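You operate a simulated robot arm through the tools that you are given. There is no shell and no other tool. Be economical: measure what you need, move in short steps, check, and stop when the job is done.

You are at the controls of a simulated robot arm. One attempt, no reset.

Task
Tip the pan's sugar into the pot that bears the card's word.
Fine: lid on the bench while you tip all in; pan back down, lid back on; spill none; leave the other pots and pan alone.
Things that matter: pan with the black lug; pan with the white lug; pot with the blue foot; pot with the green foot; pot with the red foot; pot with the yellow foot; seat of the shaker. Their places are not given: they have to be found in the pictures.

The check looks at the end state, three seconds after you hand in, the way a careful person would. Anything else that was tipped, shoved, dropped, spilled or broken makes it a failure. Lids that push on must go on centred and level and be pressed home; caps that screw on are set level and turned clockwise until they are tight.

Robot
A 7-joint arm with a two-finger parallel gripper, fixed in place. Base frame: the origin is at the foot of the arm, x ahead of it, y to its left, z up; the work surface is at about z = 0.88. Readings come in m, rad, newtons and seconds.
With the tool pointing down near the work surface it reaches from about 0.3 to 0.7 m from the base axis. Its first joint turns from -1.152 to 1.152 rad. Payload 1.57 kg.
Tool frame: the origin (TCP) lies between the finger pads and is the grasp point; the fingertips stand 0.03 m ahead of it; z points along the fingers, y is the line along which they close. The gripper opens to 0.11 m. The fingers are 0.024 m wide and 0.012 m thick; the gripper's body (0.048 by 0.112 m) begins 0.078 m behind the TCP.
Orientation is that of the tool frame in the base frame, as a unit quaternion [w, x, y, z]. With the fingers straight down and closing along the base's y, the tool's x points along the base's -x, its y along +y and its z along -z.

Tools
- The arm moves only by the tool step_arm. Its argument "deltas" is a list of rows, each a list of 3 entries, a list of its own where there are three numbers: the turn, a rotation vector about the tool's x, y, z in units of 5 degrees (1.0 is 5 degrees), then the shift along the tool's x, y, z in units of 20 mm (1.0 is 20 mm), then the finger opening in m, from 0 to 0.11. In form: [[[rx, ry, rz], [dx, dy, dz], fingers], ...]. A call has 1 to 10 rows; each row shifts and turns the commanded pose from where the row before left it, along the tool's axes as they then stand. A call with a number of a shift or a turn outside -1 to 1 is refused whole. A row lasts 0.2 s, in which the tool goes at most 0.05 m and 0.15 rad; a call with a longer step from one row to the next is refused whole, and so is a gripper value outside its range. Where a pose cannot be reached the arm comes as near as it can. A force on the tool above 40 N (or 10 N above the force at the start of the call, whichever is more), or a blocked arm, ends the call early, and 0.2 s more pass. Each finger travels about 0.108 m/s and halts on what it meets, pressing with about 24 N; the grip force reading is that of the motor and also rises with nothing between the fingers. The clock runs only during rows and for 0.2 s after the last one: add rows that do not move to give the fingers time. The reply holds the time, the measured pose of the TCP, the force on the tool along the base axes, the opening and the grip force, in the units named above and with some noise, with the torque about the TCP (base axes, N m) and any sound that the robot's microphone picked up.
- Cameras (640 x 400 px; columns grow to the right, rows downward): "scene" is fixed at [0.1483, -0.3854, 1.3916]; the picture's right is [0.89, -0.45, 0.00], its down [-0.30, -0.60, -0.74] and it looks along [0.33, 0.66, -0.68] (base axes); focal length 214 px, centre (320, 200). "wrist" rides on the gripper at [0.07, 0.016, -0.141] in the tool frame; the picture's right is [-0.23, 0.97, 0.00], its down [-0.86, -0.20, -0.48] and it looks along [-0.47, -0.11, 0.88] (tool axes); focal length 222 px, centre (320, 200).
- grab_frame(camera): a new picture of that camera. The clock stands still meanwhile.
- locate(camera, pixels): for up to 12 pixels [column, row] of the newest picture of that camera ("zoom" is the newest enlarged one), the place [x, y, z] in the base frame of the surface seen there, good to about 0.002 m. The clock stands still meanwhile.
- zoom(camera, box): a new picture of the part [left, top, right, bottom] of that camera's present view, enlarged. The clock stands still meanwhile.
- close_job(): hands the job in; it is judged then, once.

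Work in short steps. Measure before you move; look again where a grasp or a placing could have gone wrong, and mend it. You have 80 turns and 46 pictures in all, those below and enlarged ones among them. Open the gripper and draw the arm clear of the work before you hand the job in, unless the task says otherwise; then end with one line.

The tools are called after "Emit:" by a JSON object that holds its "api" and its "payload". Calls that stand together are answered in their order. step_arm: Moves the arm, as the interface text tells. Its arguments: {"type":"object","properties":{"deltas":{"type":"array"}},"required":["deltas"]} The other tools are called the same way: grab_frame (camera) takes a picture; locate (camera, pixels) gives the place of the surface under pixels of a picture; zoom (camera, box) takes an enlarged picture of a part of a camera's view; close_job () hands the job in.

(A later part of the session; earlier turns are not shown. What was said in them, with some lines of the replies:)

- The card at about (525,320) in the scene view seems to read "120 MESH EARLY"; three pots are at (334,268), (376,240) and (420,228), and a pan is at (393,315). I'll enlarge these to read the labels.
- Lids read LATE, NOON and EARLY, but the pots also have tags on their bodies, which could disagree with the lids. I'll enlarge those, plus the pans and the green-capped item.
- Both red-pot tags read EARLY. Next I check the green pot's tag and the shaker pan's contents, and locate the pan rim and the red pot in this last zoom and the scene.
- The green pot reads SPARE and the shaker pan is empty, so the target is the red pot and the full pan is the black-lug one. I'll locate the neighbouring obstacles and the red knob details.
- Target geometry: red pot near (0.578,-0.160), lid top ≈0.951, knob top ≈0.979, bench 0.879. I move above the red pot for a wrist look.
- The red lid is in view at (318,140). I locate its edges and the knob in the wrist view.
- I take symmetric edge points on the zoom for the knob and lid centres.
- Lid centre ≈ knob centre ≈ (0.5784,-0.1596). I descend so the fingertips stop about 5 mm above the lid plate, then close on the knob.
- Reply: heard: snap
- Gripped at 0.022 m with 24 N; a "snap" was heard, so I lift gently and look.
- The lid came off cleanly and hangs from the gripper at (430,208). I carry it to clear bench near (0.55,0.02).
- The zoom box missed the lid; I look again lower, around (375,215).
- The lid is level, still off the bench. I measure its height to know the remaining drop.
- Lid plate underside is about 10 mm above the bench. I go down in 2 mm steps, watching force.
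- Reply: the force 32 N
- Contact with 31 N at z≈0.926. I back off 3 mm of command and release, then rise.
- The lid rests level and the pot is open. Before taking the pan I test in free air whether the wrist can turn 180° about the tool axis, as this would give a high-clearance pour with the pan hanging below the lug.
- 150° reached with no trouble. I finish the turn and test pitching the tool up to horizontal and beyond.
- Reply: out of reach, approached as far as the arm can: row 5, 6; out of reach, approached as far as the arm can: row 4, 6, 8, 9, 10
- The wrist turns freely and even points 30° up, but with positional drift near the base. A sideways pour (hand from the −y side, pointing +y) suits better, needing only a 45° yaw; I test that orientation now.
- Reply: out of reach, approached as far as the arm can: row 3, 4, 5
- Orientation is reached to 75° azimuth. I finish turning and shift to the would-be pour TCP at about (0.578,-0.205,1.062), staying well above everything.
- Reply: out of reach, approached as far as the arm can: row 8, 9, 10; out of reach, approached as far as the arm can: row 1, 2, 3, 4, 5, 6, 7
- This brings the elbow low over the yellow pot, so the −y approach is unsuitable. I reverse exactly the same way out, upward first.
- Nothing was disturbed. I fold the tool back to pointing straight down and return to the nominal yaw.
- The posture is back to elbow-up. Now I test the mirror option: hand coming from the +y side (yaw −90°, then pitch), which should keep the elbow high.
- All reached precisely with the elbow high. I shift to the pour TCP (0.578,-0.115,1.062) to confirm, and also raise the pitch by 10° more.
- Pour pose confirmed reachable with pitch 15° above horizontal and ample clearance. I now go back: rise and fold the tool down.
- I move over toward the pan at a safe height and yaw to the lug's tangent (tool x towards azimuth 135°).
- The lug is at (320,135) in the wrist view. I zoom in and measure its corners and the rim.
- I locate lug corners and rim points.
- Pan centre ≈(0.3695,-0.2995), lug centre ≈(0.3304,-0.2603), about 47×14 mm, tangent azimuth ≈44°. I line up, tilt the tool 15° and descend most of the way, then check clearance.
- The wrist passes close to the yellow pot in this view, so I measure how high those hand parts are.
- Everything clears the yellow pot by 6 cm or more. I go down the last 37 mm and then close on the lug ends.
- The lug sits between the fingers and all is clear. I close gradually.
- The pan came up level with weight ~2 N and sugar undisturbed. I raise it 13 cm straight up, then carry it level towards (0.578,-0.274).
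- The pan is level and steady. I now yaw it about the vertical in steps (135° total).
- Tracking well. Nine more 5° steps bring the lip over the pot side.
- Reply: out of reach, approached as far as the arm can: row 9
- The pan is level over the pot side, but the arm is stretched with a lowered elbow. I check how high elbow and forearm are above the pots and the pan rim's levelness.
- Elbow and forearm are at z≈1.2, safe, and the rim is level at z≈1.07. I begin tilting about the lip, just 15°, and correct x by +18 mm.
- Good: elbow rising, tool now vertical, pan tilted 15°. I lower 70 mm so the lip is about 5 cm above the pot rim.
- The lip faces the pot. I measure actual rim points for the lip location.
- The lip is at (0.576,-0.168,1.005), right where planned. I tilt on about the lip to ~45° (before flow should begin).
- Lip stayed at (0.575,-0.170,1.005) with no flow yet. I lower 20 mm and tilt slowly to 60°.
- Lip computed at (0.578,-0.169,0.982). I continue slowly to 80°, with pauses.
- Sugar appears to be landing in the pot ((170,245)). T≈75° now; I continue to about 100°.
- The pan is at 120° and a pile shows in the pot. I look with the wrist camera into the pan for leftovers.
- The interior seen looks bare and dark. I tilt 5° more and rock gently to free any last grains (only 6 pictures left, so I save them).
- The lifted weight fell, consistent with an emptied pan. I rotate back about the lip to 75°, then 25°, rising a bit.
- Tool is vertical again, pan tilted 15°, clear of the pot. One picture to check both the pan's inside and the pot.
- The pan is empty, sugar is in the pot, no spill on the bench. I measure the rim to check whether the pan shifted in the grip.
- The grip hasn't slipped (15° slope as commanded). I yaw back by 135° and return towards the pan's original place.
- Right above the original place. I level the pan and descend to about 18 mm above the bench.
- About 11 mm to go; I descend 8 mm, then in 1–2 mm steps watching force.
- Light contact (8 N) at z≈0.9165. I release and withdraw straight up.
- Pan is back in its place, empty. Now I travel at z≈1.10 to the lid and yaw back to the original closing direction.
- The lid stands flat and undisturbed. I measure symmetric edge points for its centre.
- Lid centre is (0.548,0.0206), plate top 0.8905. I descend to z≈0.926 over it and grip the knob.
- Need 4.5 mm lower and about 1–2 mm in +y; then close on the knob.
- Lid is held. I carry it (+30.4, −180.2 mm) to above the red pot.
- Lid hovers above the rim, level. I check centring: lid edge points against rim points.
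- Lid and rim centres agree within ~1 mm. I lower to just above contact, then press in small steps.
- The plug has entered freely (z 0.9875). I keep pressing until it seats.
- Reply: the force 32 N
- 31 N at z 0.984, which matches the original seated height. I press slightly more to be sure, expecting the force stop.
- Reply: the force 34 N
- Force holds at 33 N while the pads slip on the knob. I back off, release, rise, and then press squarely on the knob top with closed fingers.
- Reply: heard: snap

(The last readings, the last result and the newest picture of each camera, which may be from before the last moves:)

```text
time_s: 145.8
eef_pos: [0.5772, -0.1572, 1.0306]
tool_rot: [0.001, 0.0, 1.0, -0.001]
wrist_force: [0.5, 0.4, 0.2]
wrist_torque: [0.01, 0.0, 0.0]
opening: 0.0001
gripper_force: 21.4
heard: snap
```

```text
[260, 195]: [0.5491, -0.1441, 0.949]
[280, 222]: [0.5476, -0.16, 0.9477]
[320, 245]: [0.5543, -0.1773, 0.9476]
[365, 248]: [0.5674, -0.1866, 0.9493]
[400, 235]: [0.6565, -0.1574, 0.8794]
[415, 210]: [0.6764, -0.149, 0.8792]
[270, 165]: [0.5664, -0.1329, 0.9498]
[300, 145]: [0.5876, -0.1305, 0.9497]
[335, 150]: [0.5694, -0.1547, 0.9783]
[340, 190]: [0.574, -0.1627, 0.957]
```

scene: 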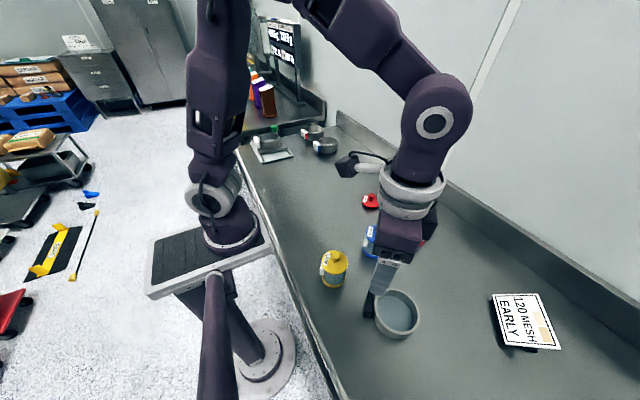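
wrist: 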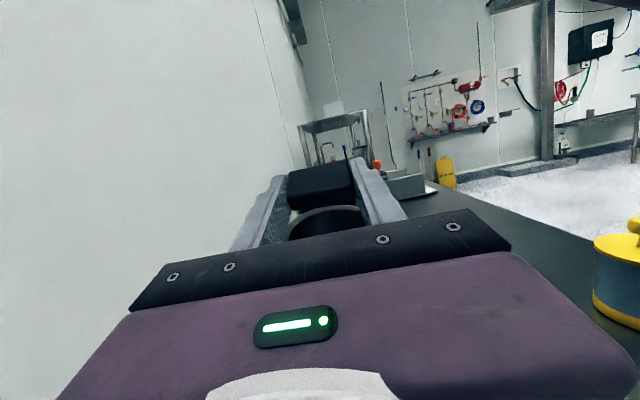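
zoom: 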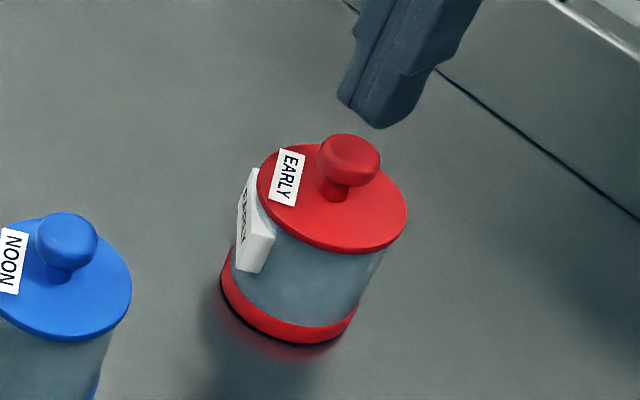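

The lid is level and seated at its original height. A final square press on the knob top confirms it is home.

Emit:
{"api": "step_arm", "payload": {"deltas": [[[0, 0, 0], [-0.05, -0.1, 0.5], 0], [[0, 0, 0], [0, 0, 0.4], 0], [[0, 0, 0], [0, 0, 0.1], 0], [[0, 0, 0], [0, 0, 0.08], 0], [[0, 0, 0], [0, 0, 0.08], 0], [[0, 0, 0], [0, 0, 0], 0]]}}

```text
time_s: 147.2
eef_pos: [0.5771, -0.1604, 1.0094]
tool_rot: [0.002, 0.001, 1.0, 0.0]
wrist_force: [-2.1, 3.6, 10.6]
wrist_torque: [0.08, 0.08, 0.0]
opening: 0.0
gripper_force: 21.1
```

Contact at 1.0094 with 10 N; I press to about 35 N.

Emit:
{"api": "step_arm", "payload": {"deltas": [[[0, 0, 0], [0, 0, 0.06], 0], [[0, 0, 0], [0, 0, 0.06], 0], [[0, 0, 0], [0, 0, 0.06], 0], [[0, 0, 0], [0, 0, 0], 0]]}}

```text
time_s: 147.8
eef_pos: [0.5777, -0.1603, 1.0091]
tool_rot: [0.003, 0.0, 1.0, -0.003]
wrist_force: [-3.0, 1.8, 12.7]
wrist_torque: [0.06, 0.18, -0.01]
opening: 0.0
gripper_force: 20.5
stopped in row 3: the force on the tool passed its limit at 42 N (the readings are from after the stop); the commanded pose is now the measured one
```

It held 42 N without moving: the lid is home. I withdraw upward, open the gripper and back away.

Emit:
{"api": "step_arm", "payload": {"deltas": [[[0, 0, 0], [0, 0, -0.5], 0], [[0, 0, 0], [0, 0, -1], 0], [[0, 0, 0], [0, 0, -1], 0.05], [[0, 0, 0], [0, 0, -1], 0.11], [[0, 0, 0], [0, 0, -1], 0.11], [[0, 0, 0], [0, 0, -1], 0.11], [[0, 0, 0], [0.5, 0, -1], 0.11], [[0, 0, 0], [0.9, 0, -1], 0.11], [[0, 0, 0], [0.9, 0, -1], 0.11], [[0, 0, 0], [0.9, 0, -1], 0.11]]}}

Emit:
{"api": "grab_frame", "payload": {"camera": "scene"}}

```text
time_s: 150.0
eef_pos: [0.5155, -0.1624, 1.1954]
tool_rot: [0.003, 0.0, 1.0, -0.002]
wrist_force: [0.1, -0.4, -0.6]
wrist_torque: [0.01, -0.02, -0.02]
opening: 0.1101
gripper_force: 0.0
```

```text
0 pictures are left
```

scene: 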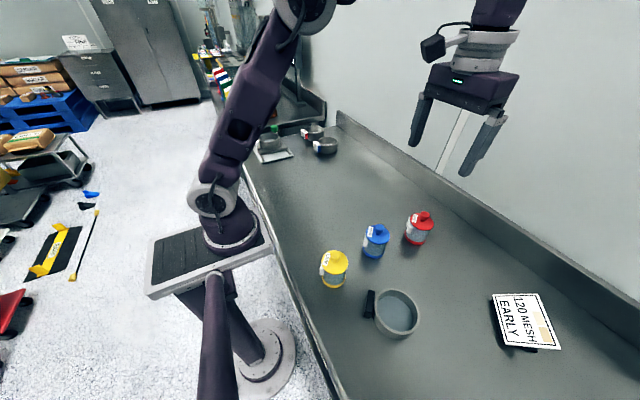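

The final picture shows the red pot lidded at (420,228), the pan back in place and empty at (393,315), the other pots unmoved, no spill, and the arm clear. I hand the job in.

Emit:
{"api": "close_job", "payload": {}}

```text
The job is handed in.
```

I tipped the black-lug pan's sugar into the red EARLY pot with no spill seen, put the empty pan back in its place, and pressed the lid home.
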